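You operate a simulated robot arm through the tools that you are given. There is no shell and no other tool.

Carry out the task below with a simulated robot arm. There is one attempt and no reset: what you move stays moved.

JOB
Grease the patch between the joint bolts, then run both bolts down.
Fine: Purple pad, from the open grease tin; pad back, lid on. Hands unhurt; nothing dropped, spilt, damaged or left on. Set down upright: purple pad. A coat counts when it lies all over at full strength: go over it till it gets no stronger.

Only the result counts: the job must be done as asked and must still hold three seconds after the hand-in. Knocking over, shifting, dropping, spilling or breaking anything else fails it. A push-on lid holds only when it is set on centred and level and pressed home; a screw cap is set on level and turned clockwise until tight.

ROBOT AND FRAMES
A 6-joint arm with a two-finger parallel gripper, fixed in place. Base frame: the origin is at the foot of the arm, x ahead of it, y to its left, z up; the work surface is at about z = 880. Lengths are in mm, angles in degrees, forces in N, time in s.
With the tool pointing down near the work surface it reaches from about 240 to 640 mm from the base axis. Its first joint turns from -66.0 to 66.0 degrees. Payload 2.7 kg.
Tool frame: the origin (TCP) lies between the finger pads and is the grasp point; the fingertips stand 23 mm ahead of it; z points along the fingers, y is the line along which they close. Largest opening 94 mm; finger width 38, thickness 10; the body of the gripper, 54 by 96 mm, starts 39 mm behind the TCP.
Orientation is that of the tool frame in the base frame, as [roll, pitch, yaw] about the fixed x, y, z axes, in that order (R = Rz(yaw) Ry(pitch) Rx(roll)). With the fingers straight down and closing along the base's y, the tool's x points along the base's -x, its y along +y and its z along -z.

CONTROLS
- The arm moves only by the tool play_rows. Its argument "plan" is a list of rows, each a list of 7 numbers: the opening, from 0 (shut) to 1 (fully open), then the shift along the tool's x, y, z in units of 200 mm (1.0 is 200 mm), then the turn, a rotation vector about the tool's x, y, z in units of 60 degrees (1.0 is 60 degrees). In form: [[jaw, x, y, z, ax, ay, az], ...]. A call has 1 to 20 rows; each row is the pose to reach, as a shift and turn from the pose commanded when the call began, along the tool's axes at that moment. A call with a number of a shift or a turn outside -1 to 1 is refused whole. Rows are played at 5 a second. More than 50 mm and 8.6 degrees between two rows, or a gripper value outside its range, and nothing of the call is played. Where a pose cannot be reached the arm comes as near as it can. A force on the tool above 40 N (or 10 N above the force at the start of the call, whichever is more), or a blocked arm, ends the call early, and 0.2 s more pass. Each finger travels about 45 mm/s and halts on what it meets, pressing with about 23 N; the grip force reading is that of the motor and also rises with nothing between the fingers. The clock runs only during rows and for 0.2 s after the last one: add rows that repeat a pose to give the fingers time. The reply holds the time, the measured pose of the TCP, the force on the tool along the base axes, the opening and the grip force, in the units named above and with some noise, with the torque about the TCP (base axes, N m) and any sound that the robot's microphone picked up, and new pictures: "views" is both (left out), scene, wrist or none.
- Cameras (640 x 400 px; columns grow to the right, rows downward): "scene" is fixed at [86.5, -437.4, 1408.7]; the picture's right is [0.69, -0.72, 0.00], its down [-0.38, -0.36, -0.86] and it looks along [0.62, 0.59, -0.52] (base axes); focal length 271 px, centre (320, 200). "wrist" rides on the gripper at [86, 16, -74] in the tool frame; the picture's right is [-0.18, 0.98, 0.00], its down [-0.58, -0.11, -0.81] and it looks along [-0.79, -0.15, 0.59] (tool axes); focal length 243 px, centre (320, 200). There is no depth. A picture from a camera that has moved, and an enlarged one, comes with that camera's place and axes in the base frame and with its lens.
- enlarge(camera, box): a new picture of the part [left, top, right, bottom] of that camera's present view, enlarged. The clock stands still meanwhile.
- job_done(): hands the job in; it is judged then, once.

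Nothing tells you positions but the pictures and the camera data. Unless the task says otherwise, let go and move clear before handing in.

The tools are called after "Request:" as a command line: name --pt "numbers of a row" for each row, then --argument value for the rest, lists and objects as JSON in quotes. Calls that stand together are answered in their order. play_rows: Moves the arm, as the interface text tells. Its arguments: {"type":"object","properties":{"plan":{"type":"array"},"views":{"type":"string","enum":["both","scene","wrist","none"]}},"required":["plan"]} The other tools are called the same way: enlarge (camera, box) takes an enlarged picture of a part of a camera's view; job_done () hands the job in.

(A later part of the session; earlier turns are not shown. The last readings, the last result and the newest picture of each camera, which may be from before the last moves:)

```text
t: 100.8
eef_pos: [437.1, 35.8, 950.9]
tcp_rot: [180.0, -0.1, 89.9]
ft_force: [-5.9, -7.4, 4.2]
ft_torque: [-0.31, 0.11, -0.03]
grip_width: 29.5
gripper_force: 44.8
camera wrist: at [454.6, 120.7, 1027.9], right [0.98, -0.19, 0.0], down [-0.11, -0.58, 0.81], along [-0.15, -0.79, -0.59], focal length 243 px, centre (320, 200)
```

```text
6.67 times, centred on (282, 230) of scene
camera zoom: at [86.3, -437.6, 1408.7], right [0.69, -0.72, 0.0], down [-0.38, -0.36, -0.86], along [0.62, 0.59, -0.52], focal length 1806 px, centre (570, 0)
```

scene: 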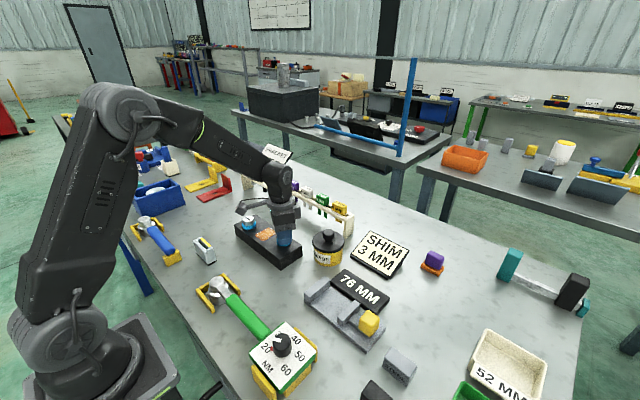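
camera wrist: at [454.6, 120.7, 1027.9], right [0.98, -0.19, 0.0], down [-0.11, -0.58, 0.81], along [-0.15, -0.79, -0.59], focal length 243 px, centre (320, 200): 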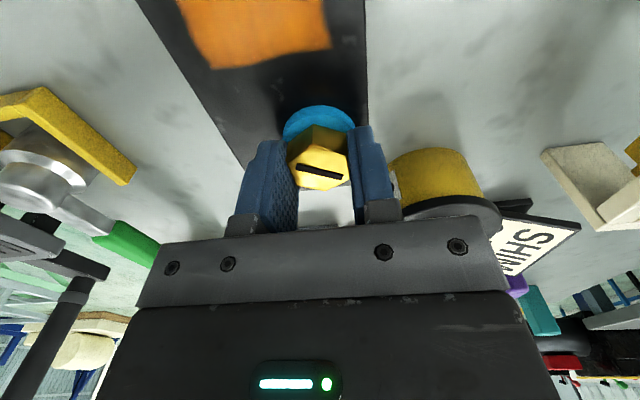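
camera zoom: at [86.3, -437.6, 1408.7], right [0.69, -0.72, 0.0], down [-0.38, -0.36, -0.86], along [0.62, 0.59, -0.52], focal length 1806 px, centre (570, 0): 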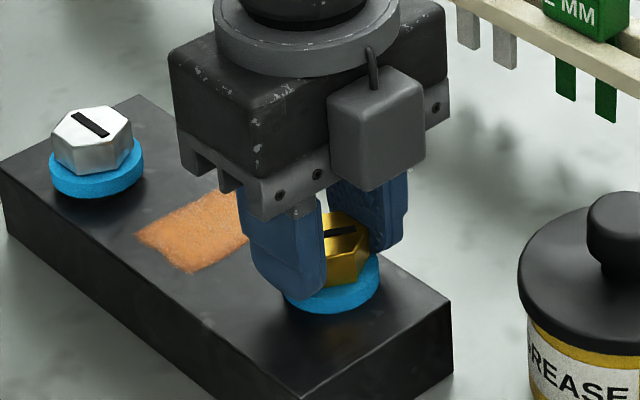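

Request:
play_rows --pt "0.2 0 0 0.0008 0 0 0.12" --pt "0.2 0 0 0.0016 0 0 0.25" --pt "0.2 0 0 0.0024 0 0 0.37" --pt "0.2 0 0 0.0032 0 0 0.5" --pt "0.2 0 0 0.0032 0 0 0.5" --views "none"

Request:
play_rows --pt "0.2 0 0 0 0 0 0" --views "none"

Request:
enlarge --camera "scene" --box '[255, 200, 310, 260]'

```text
t: 102.0
eef_pos: [437.5, 35.1, 951.9]
tcp_rot: [180.0, -0.1, 60.0]
ft_force: [-6.3, -8.7, -0.2]
ft_torque: [-0.04, -0.05, -0.03]
grip_width: 29.4
gripper_force: 44.9
```

```text
t: 102.4
eef_pos: [437.2, 35.0, 951.5]
tcp_rot: [180.0, 0.0, 60.0]
ft_force: [-5.2, -10.1, -2.5]
ft_torque: [-0.03, -0.04, -0.01]
grip_width: 29.1
gripper_force: 44.8
```

```text
6.67 times, centred on (282, 230) of scene
camera zoom: at [86.4, -437.7, 1408.6], right [0.69, -0.72, 0.0], down [-0.38, -0.36, -0.86], along [0.62, 0.59, -0.52], focal length 1806 px, centre (570, 0)
```

zoom: 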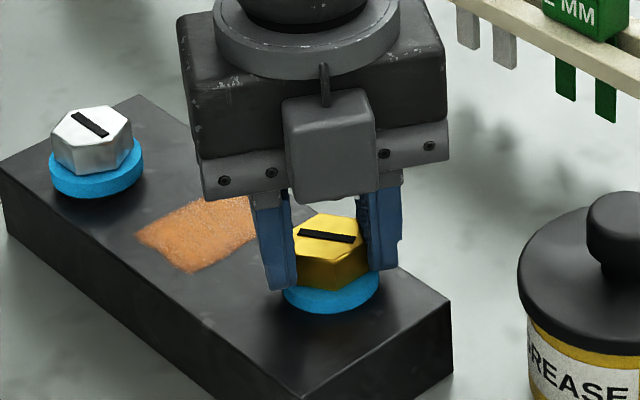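

Request:
enlarge --camera "scene" --box '[272, 228, 294, 250]'

Request:
enlarge --camera "scene" --box '[240, 208, 262, 230]'

```text
16.00 times, centred on (283, 239) of scene
camera zoom: at [86.4, -437.7, 1408.6], right [0.69, -0.72, 0.0], down [-0.38, -0.36, -0.86], along [0.62, 0.59, -0.52], focal length 4336 px, centre (912, -424)
```

zoom: 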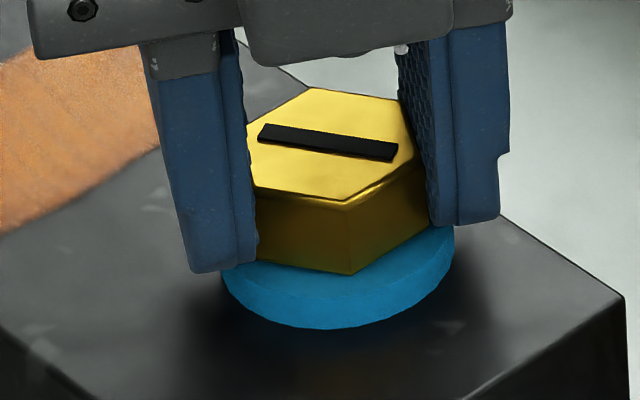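

```text
16.00 times, centred on (251, 219) of scene
camera zoom: at [86.4, -437.7, 1408.6], right [0.69, -0.72, 0.0], down [-0.38, -0.36, -0.86], along [0.62, 0.59, -0.52], focal length 4336 px, centre (1424, -104)
```

zoom: 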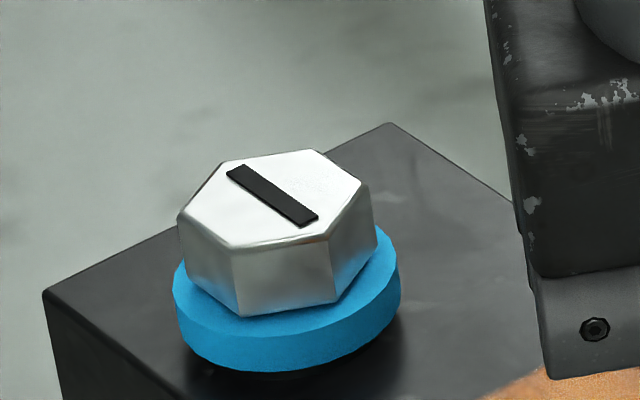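

Request:
play_rows --pt "0.2 0 0 0.0015 0 0 0.12" --pt "0.2 0 0 0.003 0 0 0.25" --pt "0.2 0 0 0.0042 0 0 0.37" --pt "0.2 0 0 0.0055 0 0 0.5" --pt "0.2 0 0 0.0055 0 0 0.5" --views "none"

Request:
play_rows --pt "0.2 0 0 0 0 0 0" --views "wrist"

Request:
enlarge --camera "scene" --box '[272, 228, 294, 250]'

```text
t: 103.6
eef_pos: [438.6, 34.7, 949.8]
tcp_rot: [180.0, 0.1, 29.9]
ft_force: [-0.2, -13.2, -13.4]
ft_torque: [0.03, -0.33, -0.01]
grip_width: 29.4
gripper_force: 45.6
```

```text
t: 104.0
eef_pos: [438.3, 34.9, 951.3]
tcp_rot: [-179.9, 0.1, 30.1]
ft_force: [0.5, -13.6, -15.6]
ft_torque: [-0.02, -0.3, 0.04]
grip_width: 29.3
gripper_force: 44.6
camera wrist: at [521.3, 63.5, 1025.7], right [0.33, -0.94, 0.0], down [-0.56, -0.2, 0.81], along [-0.76, -0.27, -0.59], focal length 243 px, centre (320, 200)
```

wrist: 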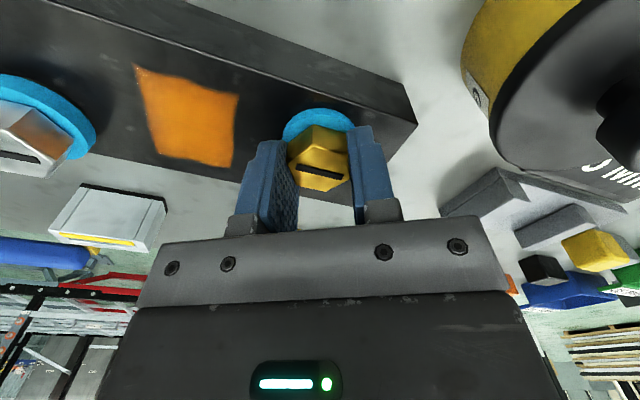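

```text
16.00 times, centred on (283, 239) of scene
camera zoom: at [86.8, -437.8, 1408.6], right [0.69, -0.72, 0.0], down [-0.38, -0.36, -0.86], along [0.62, 0.59, -0.52], focal length 4336 px, centre (912, -424)
```

zoom: 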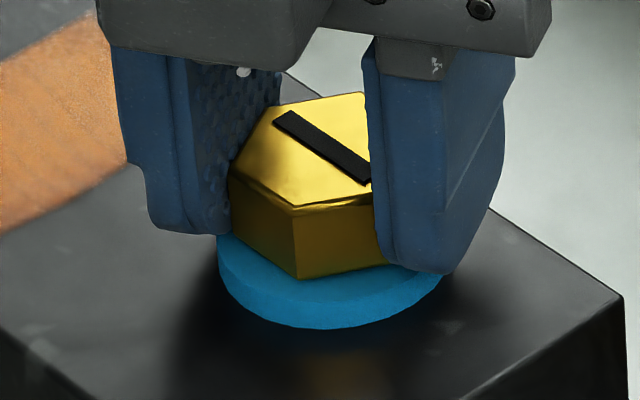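

Request:
play_rows --pt "0.2 0 0 0.005 0 0 0.0" --pt "0.2 0 0 0.006 0 0 0.12" --pt "0.2 0 0 0.007 0 0 0.25" --pt "0.2 0 0 0.008 0 0 0.37" --pt "0.2 0 0 0.0095 0 0 0.5" --pt "0.2 0 0 0.0095 0 0 0.5" --views "none"

Request:
play_rows --pt "0.2 0 0 0 0 0 0" --views "wrist"

Request:
enlarge --camera "scene" --box '[272, 228, 294, 250]'

Request:
enlarge --camera "wrist" --box '[220, 50, 420, 200]'

```text
t: 104.8
eef_pos: [438.5, 35.6, 949.1]
tcp_rot: [-178.5, -0.3, 16.6]
ft_force: [-3.4, 9.5, 2.0]
ft_torque: [-0.33, -0.08, 0.03]
grip_width: 29.7
gripper_force: 44.9
out of reach, approached as far as the arm can: row 3, 4
stopped in row 4: the force on the tool passed its limit at 67 N (the readings are from after the stop); the commanded pose is now the measured one
```

```text
t: 105.2
eef_pos: [437.9, 34.4, 950.3]
tcp_rot: [-178.6, -0.3, 16.4]
ft_force: [-5.4, 15.7, 1.9]
ft_torque: [-0.43, 0.01, 0.02]
grip_width: 29.4
gripper_force: 45.0
camera wrist: at [526.1, 41.0, 1024.9], right [0.1, -0.99, -0.03], down [-0.59, -0.08, 0.81], along [-0.8, -0.07, -0.59], focal length 243 px, centre (320, 200)
```

wrist: 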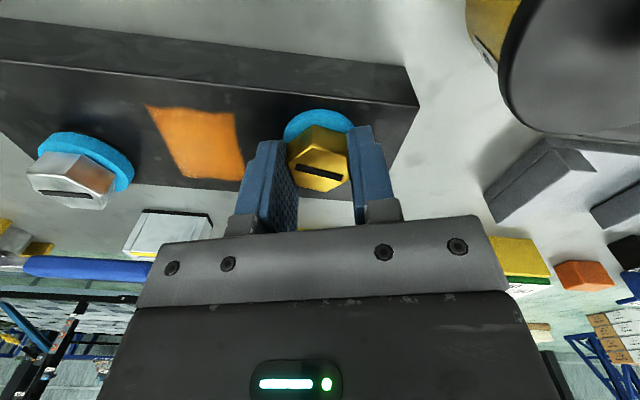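

```text
16.00 times, centred on (283, 239) of scene
camera zoom: at [86.4, -437.0, 1408.9], right [0.69, -0.72, 0.0], down [-0.38, -0.36, -0.85], along [0.62, 0.59, -0.52], focal length 4336 px, centre (912, -424)
```

zoom: 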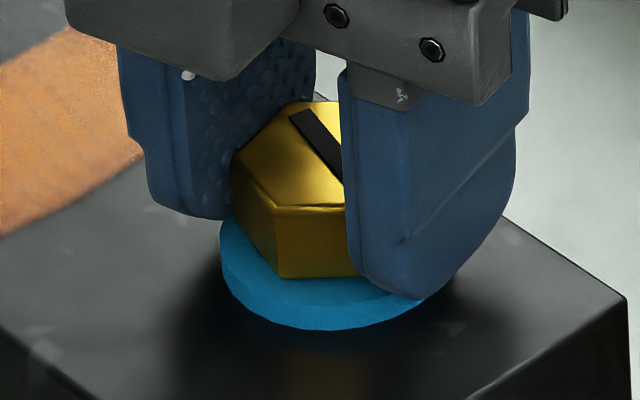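

```text
2.67 times, centred on (320, 125) of wrist
camera zoom: at [526.1, 41.0, 1024.9], right [0.1, -0.99, -0.03], down [-0.59, -0.08, 0.81], along [-0.8, -0.07, -0.59], focal length 647 px, centre (320, 400)
```

zoom: 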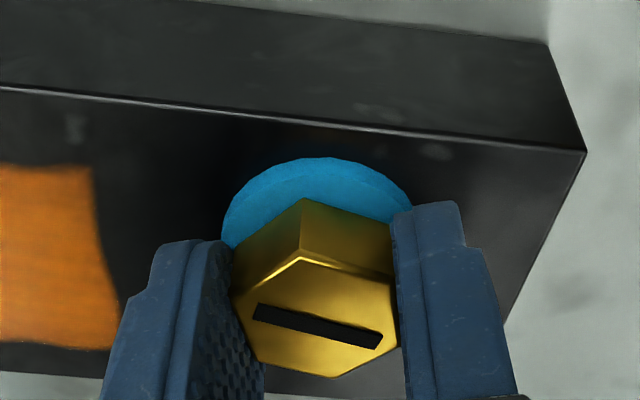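

The wrist hit its turning limit after roughly 190°. I'll release, lift, inspect, then wind the wrist back for another bite.

Request:
play_rows --pt "0.35 0 0 0 0 0 0" --pt "0.5 0 0 0 0 0 0" --pt "0.5 0 0 0 0 0 0" --views "none"

Request:
play_rows --pt "0.5 0 0 -0.06 -0.01 0 0" --pt "0.5 0 0 -0.14 -0.025 -0.005 0" --pt "0.5 0 0 -0.22 -0.025 -0.005 0" --pt "0.5 0 0 -0.22 -0.025 -0.005 -0.13" --pt "0.5 0 0 -0.22 -0.025 -0.005 -0.26" --pt "0.5 0 0 -0.22 -0.025 -0.005 -0.4" --pt "0.5 0 0 -0.22 -0.025 -0.005 -0.5" --pt "0.5 0 0 -0.22 -0.025 -0.005 -0.5" --views "both"

Request:
enlarge --camera "scene" --box '[272, 228, 294, 250]'

Request:
enlarge --camera "wrist" --box '[220, 50, 420, 200]'

```text
t: 106.0
eef_pos: [439.5, 33.0, 949.1]
tcp_rot: [-178.6, -0.3, 16.5]
ft_force: [-0.4, 0.5, 1.1]
ft_torque: [-0.02, 0.01, 0.01]
grip_width: 47.3
gripper_force: 0.0
```

```text
t: 107.8
eef_pos: [436.7, 33.0, 992.8]
tcp_rot: [179.7, -0.3, 46.6]
ft_force: [0.1, 1.1, -0.2]
ft_torque: [0.02, -0.01, 0.02]
grip_width: 46.9
gripper_force: 0.0
out of reach, approached as far as the arm can: row 2, 3
camera wrist: at [509.0, 83.2, 1069.5], right [0.59, -0.81, 0.0], down [-0.48, -0.35, 0.8], along [-0.65, -0.47, -0.6], focal length 243 px, centre (320, 200)
```

scene: 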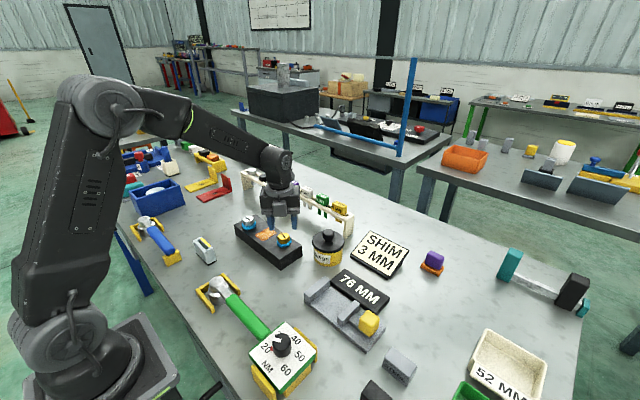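
wrist: 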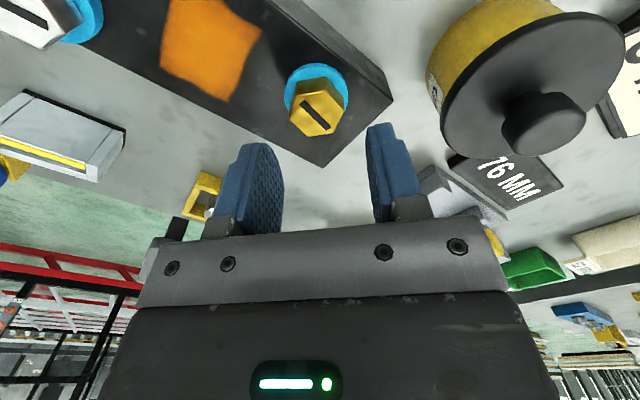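

```text
16.00 times, centred on (283, 239) of scene
camera zoom: at [86.5, -437.4, 1408.7], right [0.69, -0.72, 0.0], down [-0.38, -0.36, -0.86], along [0.62, 0.59, -0.52], focal length 4336 px, centre (912, -424)
```

zoom: 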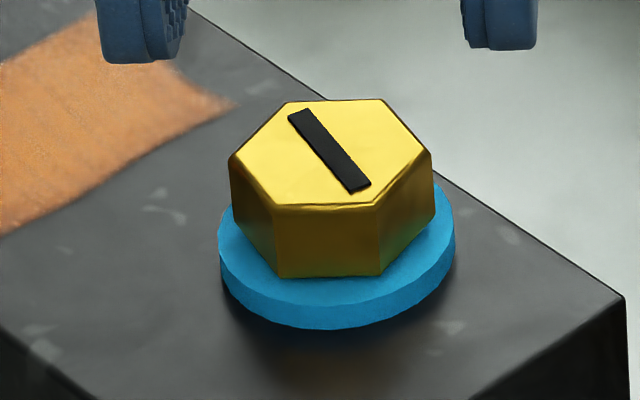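

```text
2.67 times, centred on (320, 125) of wrist
camera zoom: at [509.0, 83.2, 1069.5], right [0.59, -0.81, 0.0], down [-0.48, -0.35, 0.8], along [-0.65, -0.47, -0.6], focal length 647 px, centre (320, 400)
```

zoom: 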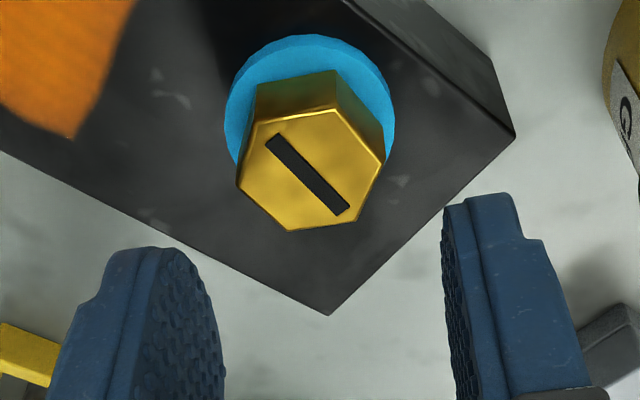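

Request:
play_rows --pt "0.5 0 0 0 0 0 -0.14" --pt "0.5 0 0 0 0 0 -0.28" --pt "0.5 0 0 0 0 0 -0.42" --pt "0.5 0 0 0 0 0 -0.56" --pt "0.5 0 0 0 0 0 -0.7" --pt "0.5 0 0 0 0 0 -0.84" --pt "0.5 0 0 0 0 0 -0.98" --views "none"

Request:
play_rows --pt "0.5 0 0 0 0 0 -0.14" --pt "0.5 0 0 0 0 0 -0.28" --pt "0.5 0 0 0 0 0 -0.42" --pt "0.5 0 0 0 0 0 -0.56" --pt "0.5 0 0 0 0 0 -0.7" --pt "0.5 0 0 0 0 0 -0.84" --pt "0.5 0 0 0 0 0 -0.98" --views "none"

Request:
play_rows --pt "0.5 0 0 0 0 0 -0.14" --pt "0.5 0 0 0 0 0 -0.28" --pt "0.5 0 0 0 0 0 -0.42" --pt "0.5 0 0 0 0 0 -0.56" --pt "0.5 0 0 0 0 0 -0.7" --pt "0.5 0 0 0 0 0 -0.84" --pt "0.5 0 0 0 0 0 -0.98" --views "none"

Request:
play_rows --pt "0.5 0 0 0 0 0 -0.14" --pt "0.5 0 0 0 0 0 -0.28" --pt "0.5 0 0 0 0 0 -0.42" --pt "0.5 0 0 0 0 0 -0.56" --pt "0.5 0 0 0 0 0 -0.57" --pt "0.5 0 0 0 0 0 -0.57" --views "both"

```text
t: 109.4
eef_pos: [438.6, 32.2, 992.7]
tcp_rot: [179.6, 0.0, 105.5]
ft_force: [0.5, 0.0, -0.7]
ft_torque: [0.0, 0.01, -0.03]
grip_width: 47.0
gripper_force: 0.0
```

```text
t: 111.0
eef_pos: [438.2, 31.6, 993.3]
tcp_rot: [179.9, 0.4, 164.3]
ft_force: [0.4, -0.7, 0.6]
ft_torque: [0.04, -0.03, -0.03]
grip_width: 46.8
gripper_force: 0.1
```

```text
t: 112.6
eef_pos: [438.1, 31.9, 994.1]
tcp_rot: [-179.8, 0.2, -136.9]
ft_force: [0.4, -0.3, -0.6]
ft_torque: [0.03, -0.01, 0.02]
grip_width: 47.2
gripper_force: 0.0
```

```text
t: 114.0
eef_pos: [438.2, 32.5, 993.7]
tcp_rot: [-179.7, 0.0, -102.9]
ft_force: [0.2, -0.8, 0.3]
ft_torque: [-0.03, -0.01, 0.01]
grip_width: 47.2
gripper_force: 0.1
camera wrist: at [402.5, -49.0, 1068.6], right [-0.92, 0.4, -0.01], down [0.23, 0.54, 0.81], along [0.33, 0.74, -0.59], focal length 243 px, centre (320, 200)
```

scene: 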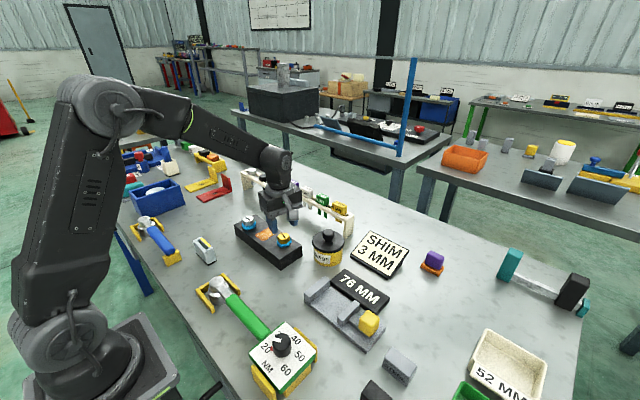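
wrist: 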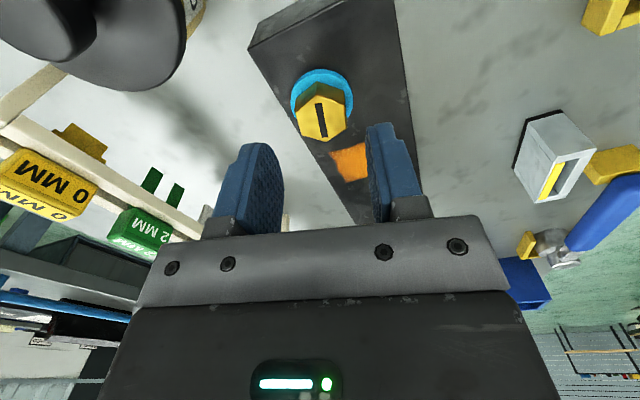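

Request:
enlarge --camera "wrist" --box '[240, 30, 400, 160]'

```text
3.08 times, centred on (320, 95) of wrist
camera zoom: at [402.5, -49.0, 1068.6], right [-0.92, 0.4, -0.01], down [0.23, 0.54, 0.81], along [0.33, 0.74, -0.59], focal length 746 px, centre (320, 523)
```

zoom: 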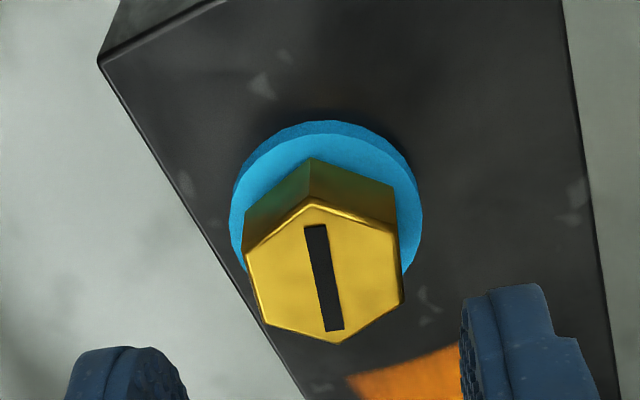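

Request:
play_rows --pt "0.5 -0.0065 0 0.06 0 0 0" --pt "0.5 -0.0065 0 0.12 0 0 0" --pt "0.5 -0.0065 0 0.18 0 0 0" --pt "0.5 -0.0065 0 0.212 0 0 0" --pt "0.4 -0.0065 0 0.212 0 0 0" --pt "0.25 -0.0065 0 0.212 0 0 0" --pt "0.2 -0.0065 0 0.212 0 0 0" --pt "0.2 -0.0065 0 0.212 0 0 0" --pt "0.2 -0.0065 0 0.212 0 0 0" --views "wrist"

Request:
enlarge --camera "wrist" --box '[220, 50, 420, 200]'

Request:
enlarge --camera "scene" --box '[272, 228, 294, 250]'

```text
t: 116.0
eef_pos: [437.7, 33.0, 949.8]
tcp_rot: [-179.8, 0.0, -102.8]
ft_force: [-8.6, 1.8, -0.1]
ft_torque: [0.08, 0.27, 0.0]
grip_width: 29.7
gripper_force: 44.9
camera wrist: at [402.5, -47.7, 1025.5], right [-0.92, 0.4, 0.0], down [0.23, 0.54, 0.81], along [0.32, 0.74, -0.59], focal length 243 px, centre (320, 200)
```

wrist: 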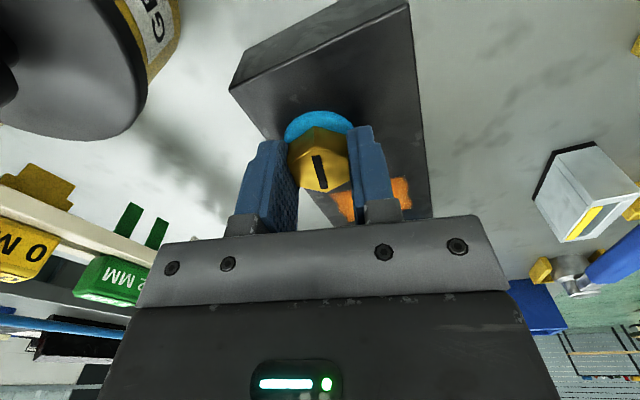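

```text
2.67 times, centred on (320, 125) of wrist
camera zoom: at [402.5, -47.7, 1025.5], right [-0.92, 0.4, 0.0], down [0.23, 0.54, 0.81], along [0.32, 0.74, -0.59], focal length 647 px, centre (320, 400)
```

zoom: 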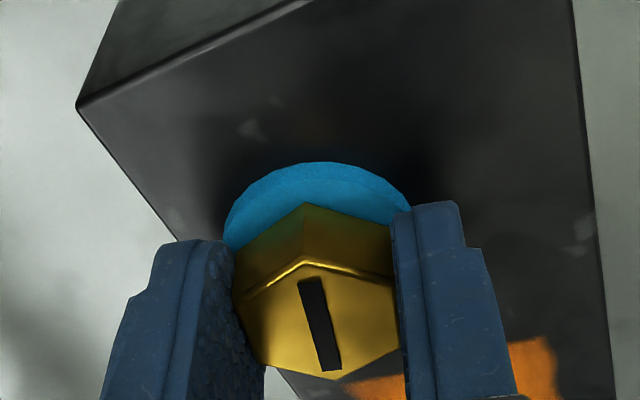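

```text
16.00 times, centred on (283, 239) of scene
camera zoom: at [86.3, -437.4, 1408.7], right [0.69, -0.72, 0.0], down [-0.38, -0.36, -0.86], along [0.62, 0.59, -0.52], focal length 4336 px, centre (912, -424)
```

zoom: 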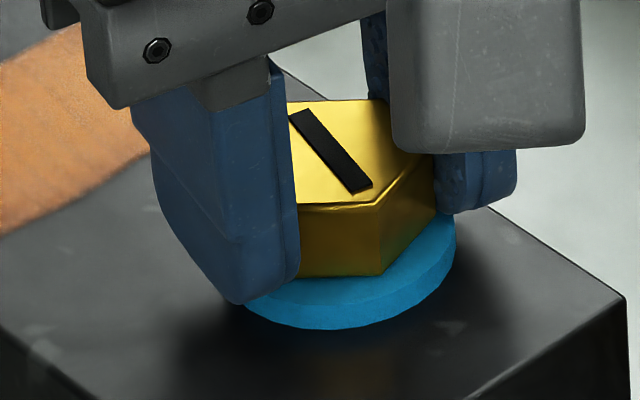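

Request:
play_rows --pt "0.2 0 0.002 0.0008 0 0 0.12" --pt "0.2 0 0.002 0.0016 0 0 0.25" --pt "0.2 0 0.002 0.0024 0 0 0.37" --pt "0.2 0 0.002 0.0032 0 0 0.5" --pt "0.2 0 0.002 0.0032 0 0 0.5" --views "none"

Request:
play_rows --pt "0.2 0 0 0.0 0 0 0.0" --views "none"

Request:
enlarge --camera "scene" --box '[272, 228, 294, 250]'

Request:
enlarge --camera "wrist" --box '[220, 50, 420, 200]'

```text
t: 117.2
eef_pos: [437.5, 33.9, 948.3]
tcp_rot: [-179.9, 0.1, -133.0]
ft_force: [-10.6, 6.4, -13.7]
ft_torque: [-0.39, 0.77, -0.01]
grip_width: 29.4
gripper_force: 45.3
```

```text
t: 117.6
eef_pos: [437.4, 33.7, 949.7]
tcp_rot: [-179.9, -0.1, -132.9]
ft_force: [-9.9, 8.4, -17.2]
ft_torque: [-0.29, 0.69, 0.01]
grip_width: 29.4
gripper_force: 44.8
```

```text
16.00 times, centred on (283, 239) of scene
camera zoom: at [86.5, -437.2, 1408.8], right [0.69, -0.72, 0.0], down [-0.38, -0.36, -0.85], along [0.62, 0.59, -0.52], focal length 4336 px, centre (912, -424)
```

zoom: 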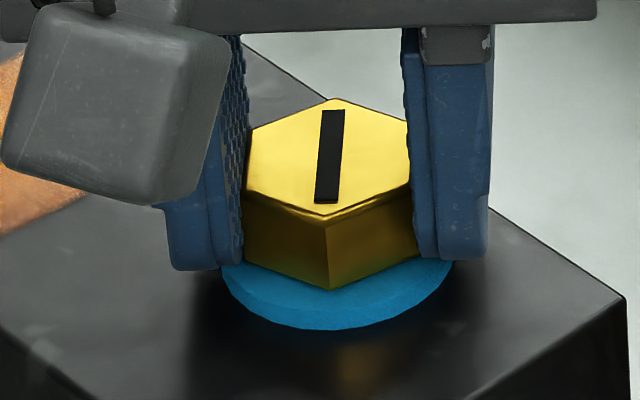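

```text
2.67 times, centred on (320, 125) of wrist
camera zoom: at [366.4, -19.0, 1024.4], right [-0.59, 0.8, 0.0], down [0.47, 0.35, 0.81], along [0.65, 0.48, -0.59], focal length 647 px, centre (320, 400)
```

zoom: 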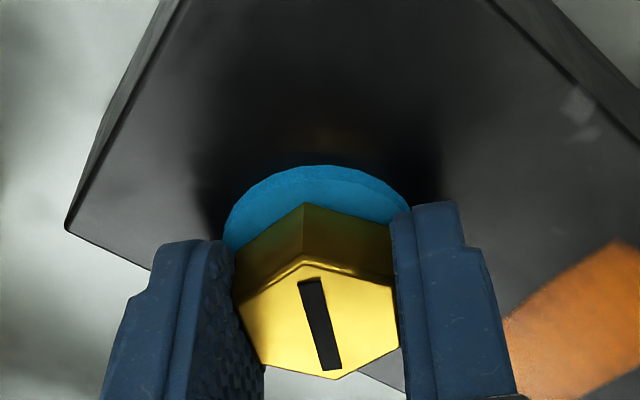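

Request:
play_rows --pt "0.2 0 0 0.006 0 0 0.0" --pt "0.2 0 0 0.007 0 0 0.12" --pt "0.2 0 0 0.008 0 0 0.25" --pt "0.2 0 0 0.009 0 0 0.37" --pt "0.2 0 0 0.0095 0 0 0.5" --pt "0.2 0 0 0.0095 0 0 0.5" --views "none"

Request:
play_rows --pt "0.2 0 0 0.0 0 0 0.0" --views "none"

Request:
enlarge --camera "scene" --box '[272, 228, 294, 250]'

Request:
enlarge --camera "wrist" --box '[220, 50, 420, 200]'

```text
t: 119.0
eef_pos: [435.8, 33.3, 948.8]
tcp_rot: [-180.0, 0.2, -163.1]
ft_force: [-18.1, 22.2, -4.4]
ft_torque: [-0.12, 0.78, 0.24]
grip_width: 29.5
gripper_force: 44.9
```

```text
t: 119.4
eef_pos: [436.5, 34.3, 946.7]
tcp_rot: [179.9, 0.2, -163.0]
ft_force: [-18.3, 22.7, -4.1]
ft_torque: [0.05, 0.77, 0.04]
grip_width: 29.6
gripper_force: 44.9
```

```text
16.00 times, centred on (283, 239) of scene
camera zoom: at [86.1, -436.8, 1408.9], right [0.69, -0.72, 0.0], down [-0.38, -0.36, -0.85], along [0.62, 0.59, -0.52], focal length 4336 px, centre (912, -424)
```

zoom: 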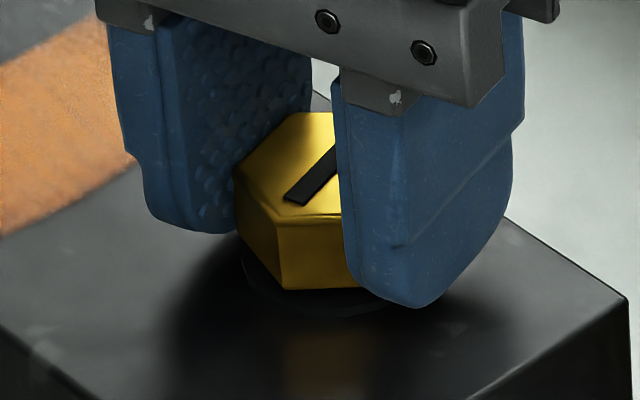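

```text
2.67 times, centred on (320, 125) of wrist
camera zoom: at [349.4, 24.0, 1023.3], right [-0.11, 0.99, 0.0], down [0.59, 0.06, 0.81], along [0.8, 0.09, -0.59], focal length 647 px, centre (320, 400)
```

zoom: 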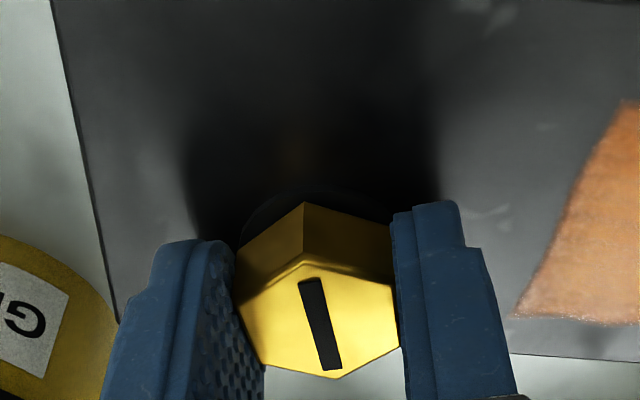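

The blue ring under the gold head has just disappeared, which looks like the sign that the bolt is fully down. I'll release and inspect before doing anything more to it.

Request:
play_rows --pt "0.35 0 0 0 0 0 0" --pt "0.5 0 0 0 0 0 0" --pt "0.5 0 0 0 0 0 0" --views "none"

Request:
play_rows --pt "0.5 0 0 -0.06 0 0 0" --pt "0.5 0 0 -0.14 0 0 0" --pt "0.5 0 0 -0.25 0 0 0" --pt "0.5 0 0 -0.4 0 0 0" --pt "0.5 0 0 -0.4 0 0 0" --views "both"

Request:
enlarge --camera "scene" --box '[272, 228, 294, 250]'

Request:
enlarge --camera "wrist" --box '[240, 0, 400, 130]'

```text
t: 120.2
eef_pos: [438.0, 33.7, 947.9]
tcp_rot: [-179.9, 0.5, -163.0]
ft_force: [-0.8, 0.1, 0.2]
ft_torque: [-0.03, 0.02, 0.03]
grip_width: 47.0
gripper_force: 0.0
```

```text
t: 121.4
eef_pos: [436.4, 32.4, 1028.5]
tcp_rot: [-179.8, 0.4, -162.9]
ft_force: [-0.3, 0.5, 0.4]
ft_torque: [-0.02, -0.01, -0.05]
grip_width: 46.9
gripper_force: 0.1
camera wrist: at [349.5, 22.6, 1104.4], right [-0.11, 0.99, 0.0], down [0.58, 0.07, 0.81], along [0.8, 0.09, -0.59], focal length 243 px, centre (320, 200)
```

scene: 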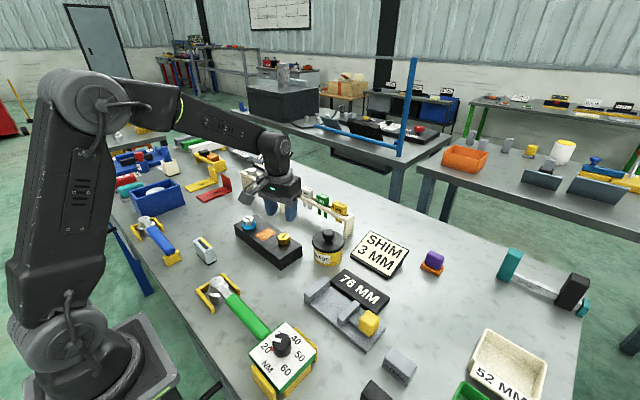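
wrist: 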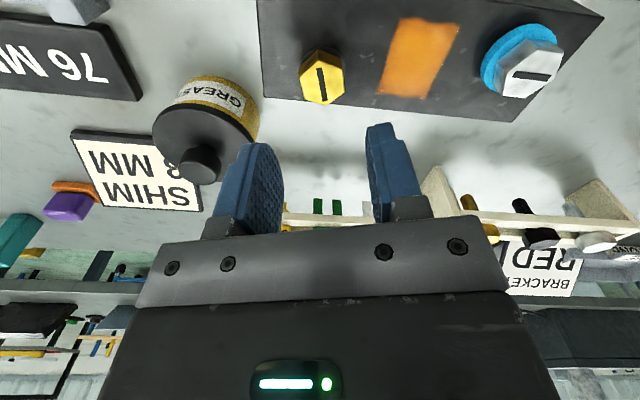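

```text
16.00 times, centred on (283, 239) of scene
camera zoom: at [86.5, -437.4, 1408.7], right [0.69, -0.72, 0.0], down [-0.38, -0.36, -0.86], along [0.62, 0.59, -0.52], focal length 4336 px, centre (912, -424)
```

zoom: 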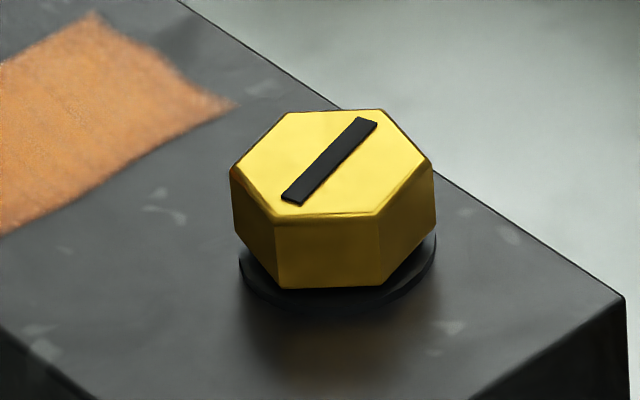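

```text
3.08 times, centred on (320, 65) of wrist
camera zoom: at [349.5, 22.6, 1104.4], right [-0.11, 0.99, 0.0], down [0.58, 0.07, 0.81], along [0.8, 0.09, -0.59], focal length 746 px, centre (320, 615)
```

zoom: 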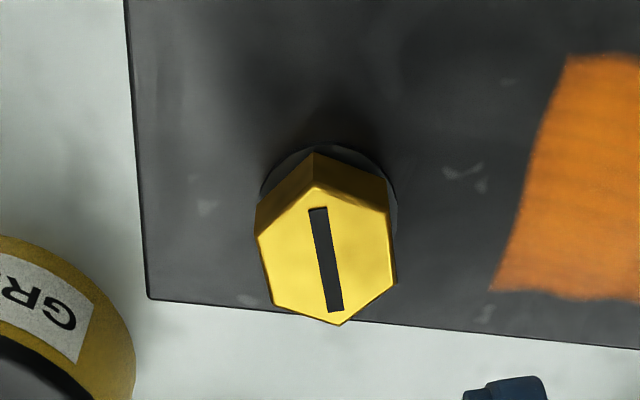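

The gold bolt now sits on its dark seat with the blue ring gone. Next I'll move to the silver bolt with the wrist wound back, to leave plenty of clockwise travel.

Request:
play_rows --pt "0.5 -0.01 0.08 0.0 0 0 -0.12" --pt "0.5 -0.02 0.16 0.0 0 0 -0.24" --pt "0.5 -0.03 0.25 0.0 0 0 -0.37" --pt "0.5 -0.042 0.34 0.0 0 0 -0.5" --pt "0.5 -0.053 0.42 0.02 0 0 -0.63" --pt "0.5 -0.064 0.51 0.05 0 0 -0.76" --pt "0.5 -0.075 0.59 0.08 0 0 -0.88" --pt "0.5 -0.0845 0.663 0.1 0 0 -1.0" --pt "0.5 -0.0845 0.663 0.1 0 0 -1.0" --views "none"

Request:
play_rows --pt "0.5 0 0 0 0 0 -0.14" --pt "0.5 0 0 0 0 0 -0.28" --pt "0.5 0 0 0 0 0 -0.42" --pt "0.5 0 0 0 0 0 -0.56" --pt "0.5 0 0 0 0 0 -0.7" --pt "0.5 0 0 0 0 0 -0.84" --pt "0.5 0 0 0 0 0 -0.98" --pt "0.5 0 0 0 0 0 -0.98" --views "both"

```text
t: 123.4
eef_pos: [416.7, 165.3, 1007.5]
tcp_rot: [-179.6, 0.1, -102.8]
ft_force: [-0.3, 0.2, 0.6]
ft_torque: [0.03, 0.0, 0.0]
grip_width: 47.1
gripper_force: 0.1
```

```text
t: 125.2
eef_pos: [415.5, 165.5, 1008.6]
tcp_rot: [-179.7, -0.2, -44.0]
ft_force: [0.3, 0.4, -0.1]
ft_torque: [0.01, 0.0, -0.02]
grip_width: 46.8
gripper_force: 0.0
camera wrist: at [466.0, 93.5, 1083.8], right [-0.82, -0.58, -0.01], down [-0.35, 0.48, 0.8], along [-0.46, 0.66, -0.59], focal length 243 px, centre (320, 200)
```

scene: 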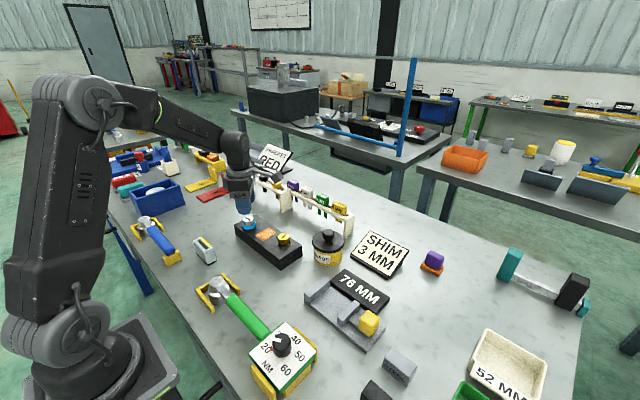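
wrist: 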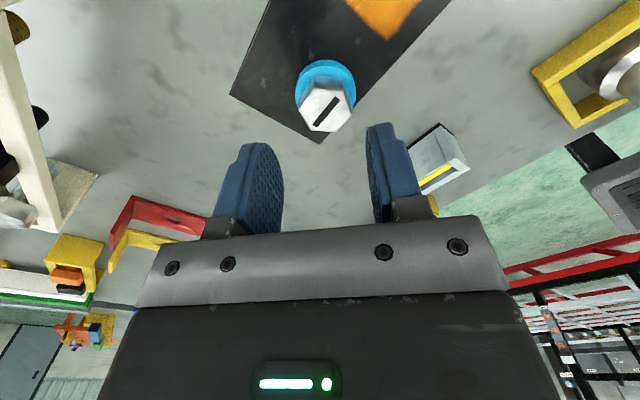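

Request:
play_rows --pt "0.5 0 0 0 0 0 -0.12" --pt "0.5 0 0 0 0 0 -0.234" --pt "0.5 0 0 0 0 0 -0.234" --views "wrist"

Request:
play_rows --pt "0.5 0 0 0 0 0 0" --views "none"

Request:
enlarge --camera "wrist" --box '[240, 20, 400, 150]'

```text
t: 126.0
eef_pos: [414.8, 165.1, 1008.8]
tcp_rot: [-179.8, -0.4, -29.9]
ft_force: [-0.3, 0.3, 0.3]
ft_torque: [-0.01, 0.01, -0.01]
grip_width: 46.9
gripper_force: 0.1
camera wrist: at [481.9, 107.2, 1084.4], right [-0.65, -0.76, 0.0], down [-0.45, 0.38, 0.8], along [-0.61, 0.53, -0.6], focal length 243 px, centre (320, 200)
```

wrist: 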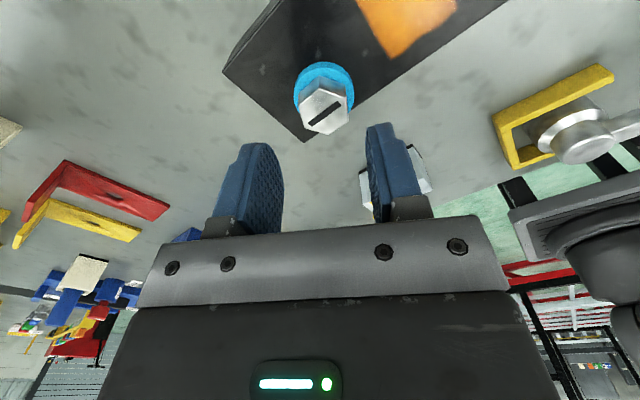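

```text
t: 126.4
eef_pos: [414.8, 165.1, 1008.1]
tcp_rot: [-179.8, -0.3, -30.1]
ft_force: [-0.2, -0.1, 0.1]
ft_torque: [0.02, 0.03, -0.02]
grip_width: 47.1
gripper_force: 0.2
```

```text
3.08 times, centred on (320, 85) of wrist
camera zoom: at [481.9, 107.1, 1084.4], right [-0.65, -0.76, 0.0], down [-0.45, 0.39, 0.8], along [-0.61, 0.53, -0.6], focal length 746 px, centre (320, 554)
```

zoom: 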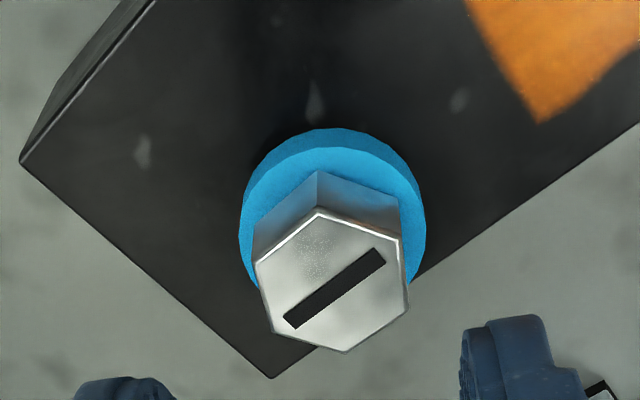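

Request:
play_rows --pt "0.5 0.0013 0.0033 0.07 0 0 0" --pt "0.5 0.0013 0.0033 0.14 0 0 0" --pt "0.5 0.0013 0.0033 0.2 0 0 0" --pt "0.5 0.0013 0.0033 0.25 0 0 0" --pt "0.5 0.0013 0.0033 0.25 0 0 0" --views "wrist"

Request:
enlarge --camera "wrist" --box '[220, 50, 420, 200]'

Request:
enlarge --camera "scene" --box '[235, 195, 275, 235]'

```text
t: 127.6
eef_pos: [415.9, 164.2, 957.7]
tcp_rot: [-179.9, -0.4, -30.1]
ft_force: [0.3, 0.5, 0.7]
ft_torque: [0.0, 0.03, 0.01]
grip_width: 47.1
gripper_force: 0.1
camera wrist: at [482.4, 106.5, 1034.9], right [-0.65, -0.76, 0.0], down [-0.45, 0.39, 0.8], along [-0.61, 0.53, -0.6], focal length 243 px, centre (320, 200)
```

wrist: 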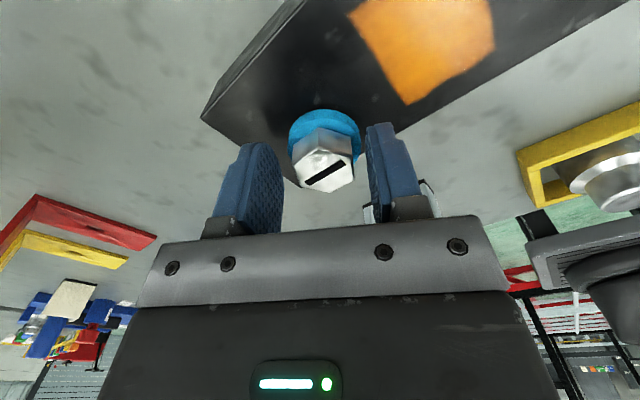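

```text
2.67 times, centred on (320, 125) of wrist
camera zoom: at [482.4, 106.5, 1034.9], right [-0.65, -0.76, 0.0], down [-0.45, 0.39, 0.8], along [-0.61, 0.53, -0.6], focal length 647 px, centre (320, 400)
```

zoom: 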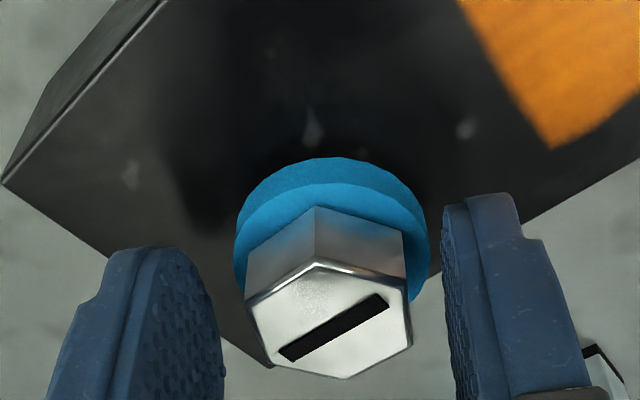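

```text
10.00 times, centred on (255, 215) of scene
camera zoom: at [86.5, -437.4, 1408.7], right [0.69, -0.72, 0.0], down [-0.38, -0.36, -0.86], along [0.62, 0.59, -0.52], focal length 2710 px, centre (970, 50)
```

zoom: 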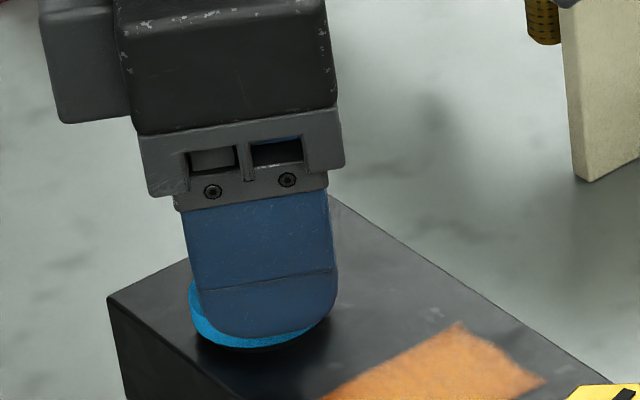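

Request:
play_rows --pt "0.5 -0.003 0.0125 0.0 0 0 0" --pt "0.5 -0.003 0.0125 0.008 0 0 0" --pt "0.4 -0.003 0.0125 0.008 0 0 0" --pt "0.25 -0.003 0.0125 0.008 0 0 0" --pt "0.2 -0.003 0.0125 0.008 0 0 0" --pt "0.2 -0.003 0.0125 0.008 0 0 0" --pt "0.2 -0.003 0.0125 0.008 0 0 0" --views "wrist"

Request:
enlarge --camera "wrist" --box '[220, 50, 420, 200]'

```text
t: 129.2
eef_pos: [413.2, 164.0, 957.2]
tcp_rot: [-179.7, -0.5, -30.1]
ft_force: [6.5, 13.1, -5.6]
ft_torque: [-0.07, -0.41, 0.0]
grip_width: 29.2
gripper_force: 44.4
camera wrist: at [480.2, 105.7, 1033.2], right [-0.65, -0.76, -0.01], down [-0.46, 0.38, 0.8], along [-0.61, 0.53, -0.6], focal length 243 px, centre (320, 200)
```

wrist: 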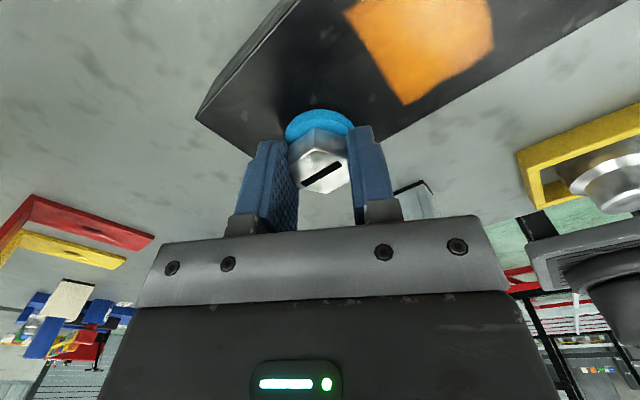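

```text
2.67 times, centred on (320, 125) of wrist
camera zoom: at [480.2, 105.7, 1033.2], right [-0.65, -0.76, -0.01], down [-0.46, 0.38, 0.8], along [-0.61, 0.53, -0.6], focal length 647 px, centre (320, 400)
```

zoom: 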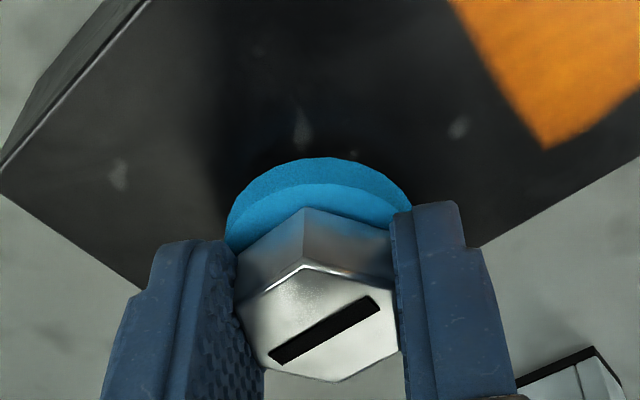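

Request:
play_rows --pt "0.2 0 -0.005 0 0 0 0" --pt "0.2 0 -0.005 0 0 0 0" --views "none"

```text
t: 129.8
eef_pos: [414.3, 164.3, 957.0]
tcp_rot: [-179.8, -0.3, -30.1]
ft_force: [4.3, 5.3, -0.7]
ft_torque: [-0.21, -0.45, -0.02]
grip_width: 29.4
gripper_force: 44.6
```

Request:
play_rows --pt "0.2 0 -0.0035 0.0 0 0 0.0" --pt "0.2 0 -0.0035 0.0012 0 0 0.125" --pt "0.2 0 -0.0035 0.0023 0 0 0.25" --pt "0.2 0 -0.0035 0.0035 0 0 0.375" --pt "0.2 0 -0.0035 0.0046 0 0 0.5" --pt "0.2 0 -0.0035 0.0046 0 0 0.5" --views "none"

Request:
play_rows --pt "0.2 0 0 0.0 0 0 0.0" --views "wrist"

Request:
enlarge --camera "wrist" --box '[220, 50, 420, 200]'

```text
t: 131.2
eef_pos: [413.4, 162.7, 956.1]
tcp_rot: [-179.8, -0.1, -60.2]
ft_force: [-12.2, -16.1, 23.8]
ft_torque: [-0.87, -0.02, -0.04]
grip_width: 29.4
gripper_force: 44.9
```

```text
t: 131.6
eef_pos: [412.6, 163.2, 955.8]
tcp_rot: [-179.8, -0.2, -60.2]
ft_force: [-12.3, -18.2, 23.6]
ft_torque: [-0.5, 0.2, -0.07]
grip_width: 29.4
gripper_force: 44.9
camera wrist: at [442.0, 79.4, 1031.7], right [-0.94, -0.33, 0.0], down [-0.2, 0.56, 0.81], along [-0.26, 0.76, -0.59], focal length 243 px, centre (320, 200)
```

wrist: 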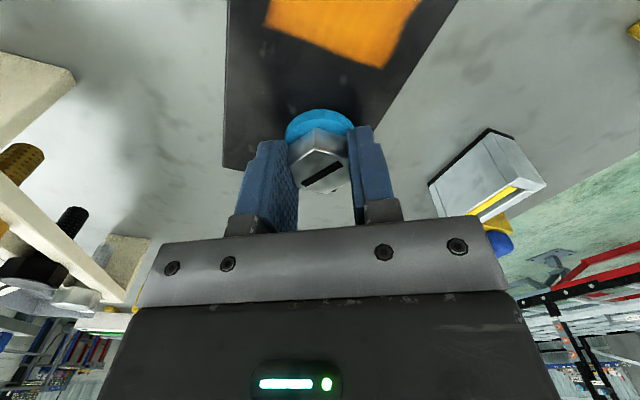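

```text
2.67 times, centred on (320, 125) of wrist
camera zoom: at [442.0, 79.4, 1031.7], right [-0.94, -0.33, 0.0], down [-0.2, 0.56, 0.81], along [-0.26, 0.76, -0.59], focal length 647 px, centre (320, 400)
```

zoom: 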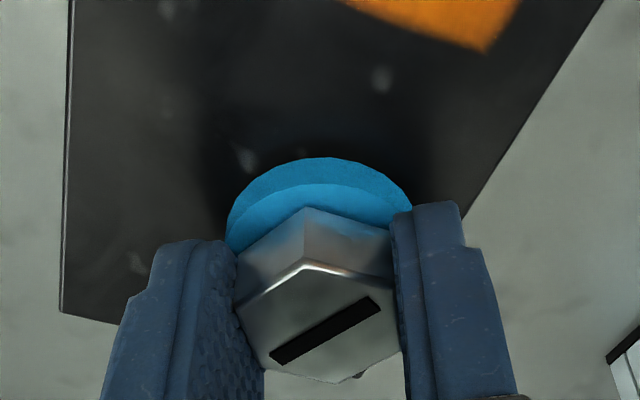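

The upward force here (+24 N) is the opposite of what the gold bolt gave, so I'll check whether the silver bolt rose or sank.

Request:
enlarge --camera "scene" --box '[240, 208, 262, 230]'

Request:
play_rows --pt "0.2 0 0 -0.005 0 0 0.0" --pt "0.2 0 0 -0.005 0 0 0.0" --views "none"

```text
16.00 times, centred on (251, 219) of scene
camera zoom: at [85.9, -438.0, 1408.5], right [0.69, -0.72, 0.0], down [-0.38, -0.36, -0.86], along [0.62, 0.59, -0.52], focal length 4336 px, centre (1424, -104)
```

zoom: 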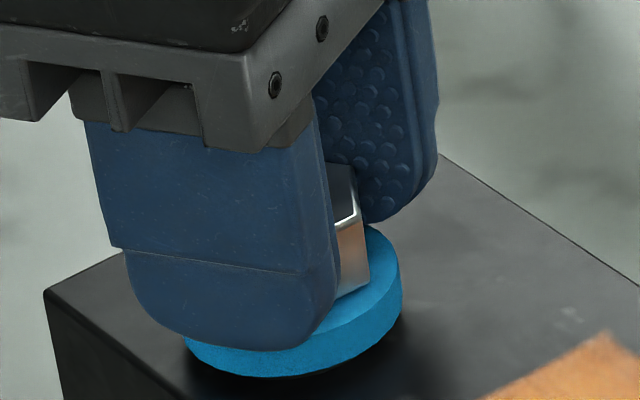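

```text
t: 132.2
eef_pos: [412.3, 162.7, 955.5]
tcp_rot: [179.9, -0.1, -60.1]
ft_force: [-8.3, -20.9, 9.7]
ft_torque: [-0.42, 0.0, 0.05]
grip_width: 29.3
gripper_force: 44.5
```

Request:
enlarge --camera "scene" --box '[255, 200, 310, 260]'

Request:
enlarge --camera "scene" --box '[240, 208, 262, 230]'

```text
6.67 times, centred on (282, 230) of scene
camera zoom: at [86.2, -438.0, 1408.5], right [0.69, -0.72, 0.0], down [-0.38, -0.36, -0.86], along [0.62, 0.59, -0.52], focal length 1806 px, centre (570, 0)
```

zoom: 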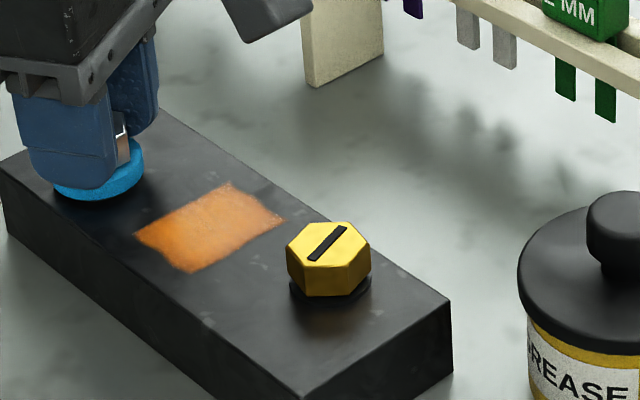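

```text
16.00 times, centred on (251, 219) of scene
camera zoom: at [86.2, -438.0, 1408.5], right [0.69, -0.72, 0.0], down [-0.38, -0.36, -0.86], along [0.62, 0.59, -0.52], focal length 4336 px, centre (1424, -104)
```

zoom: 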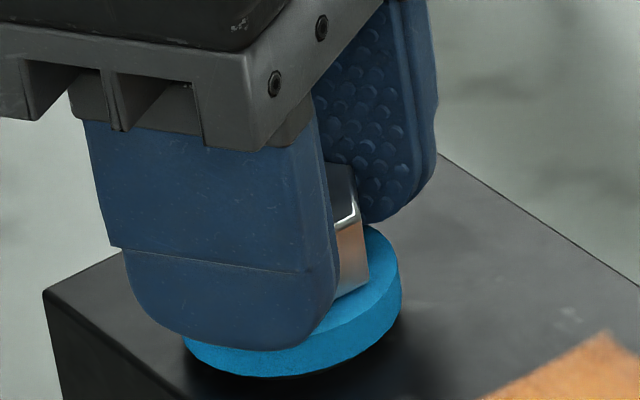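

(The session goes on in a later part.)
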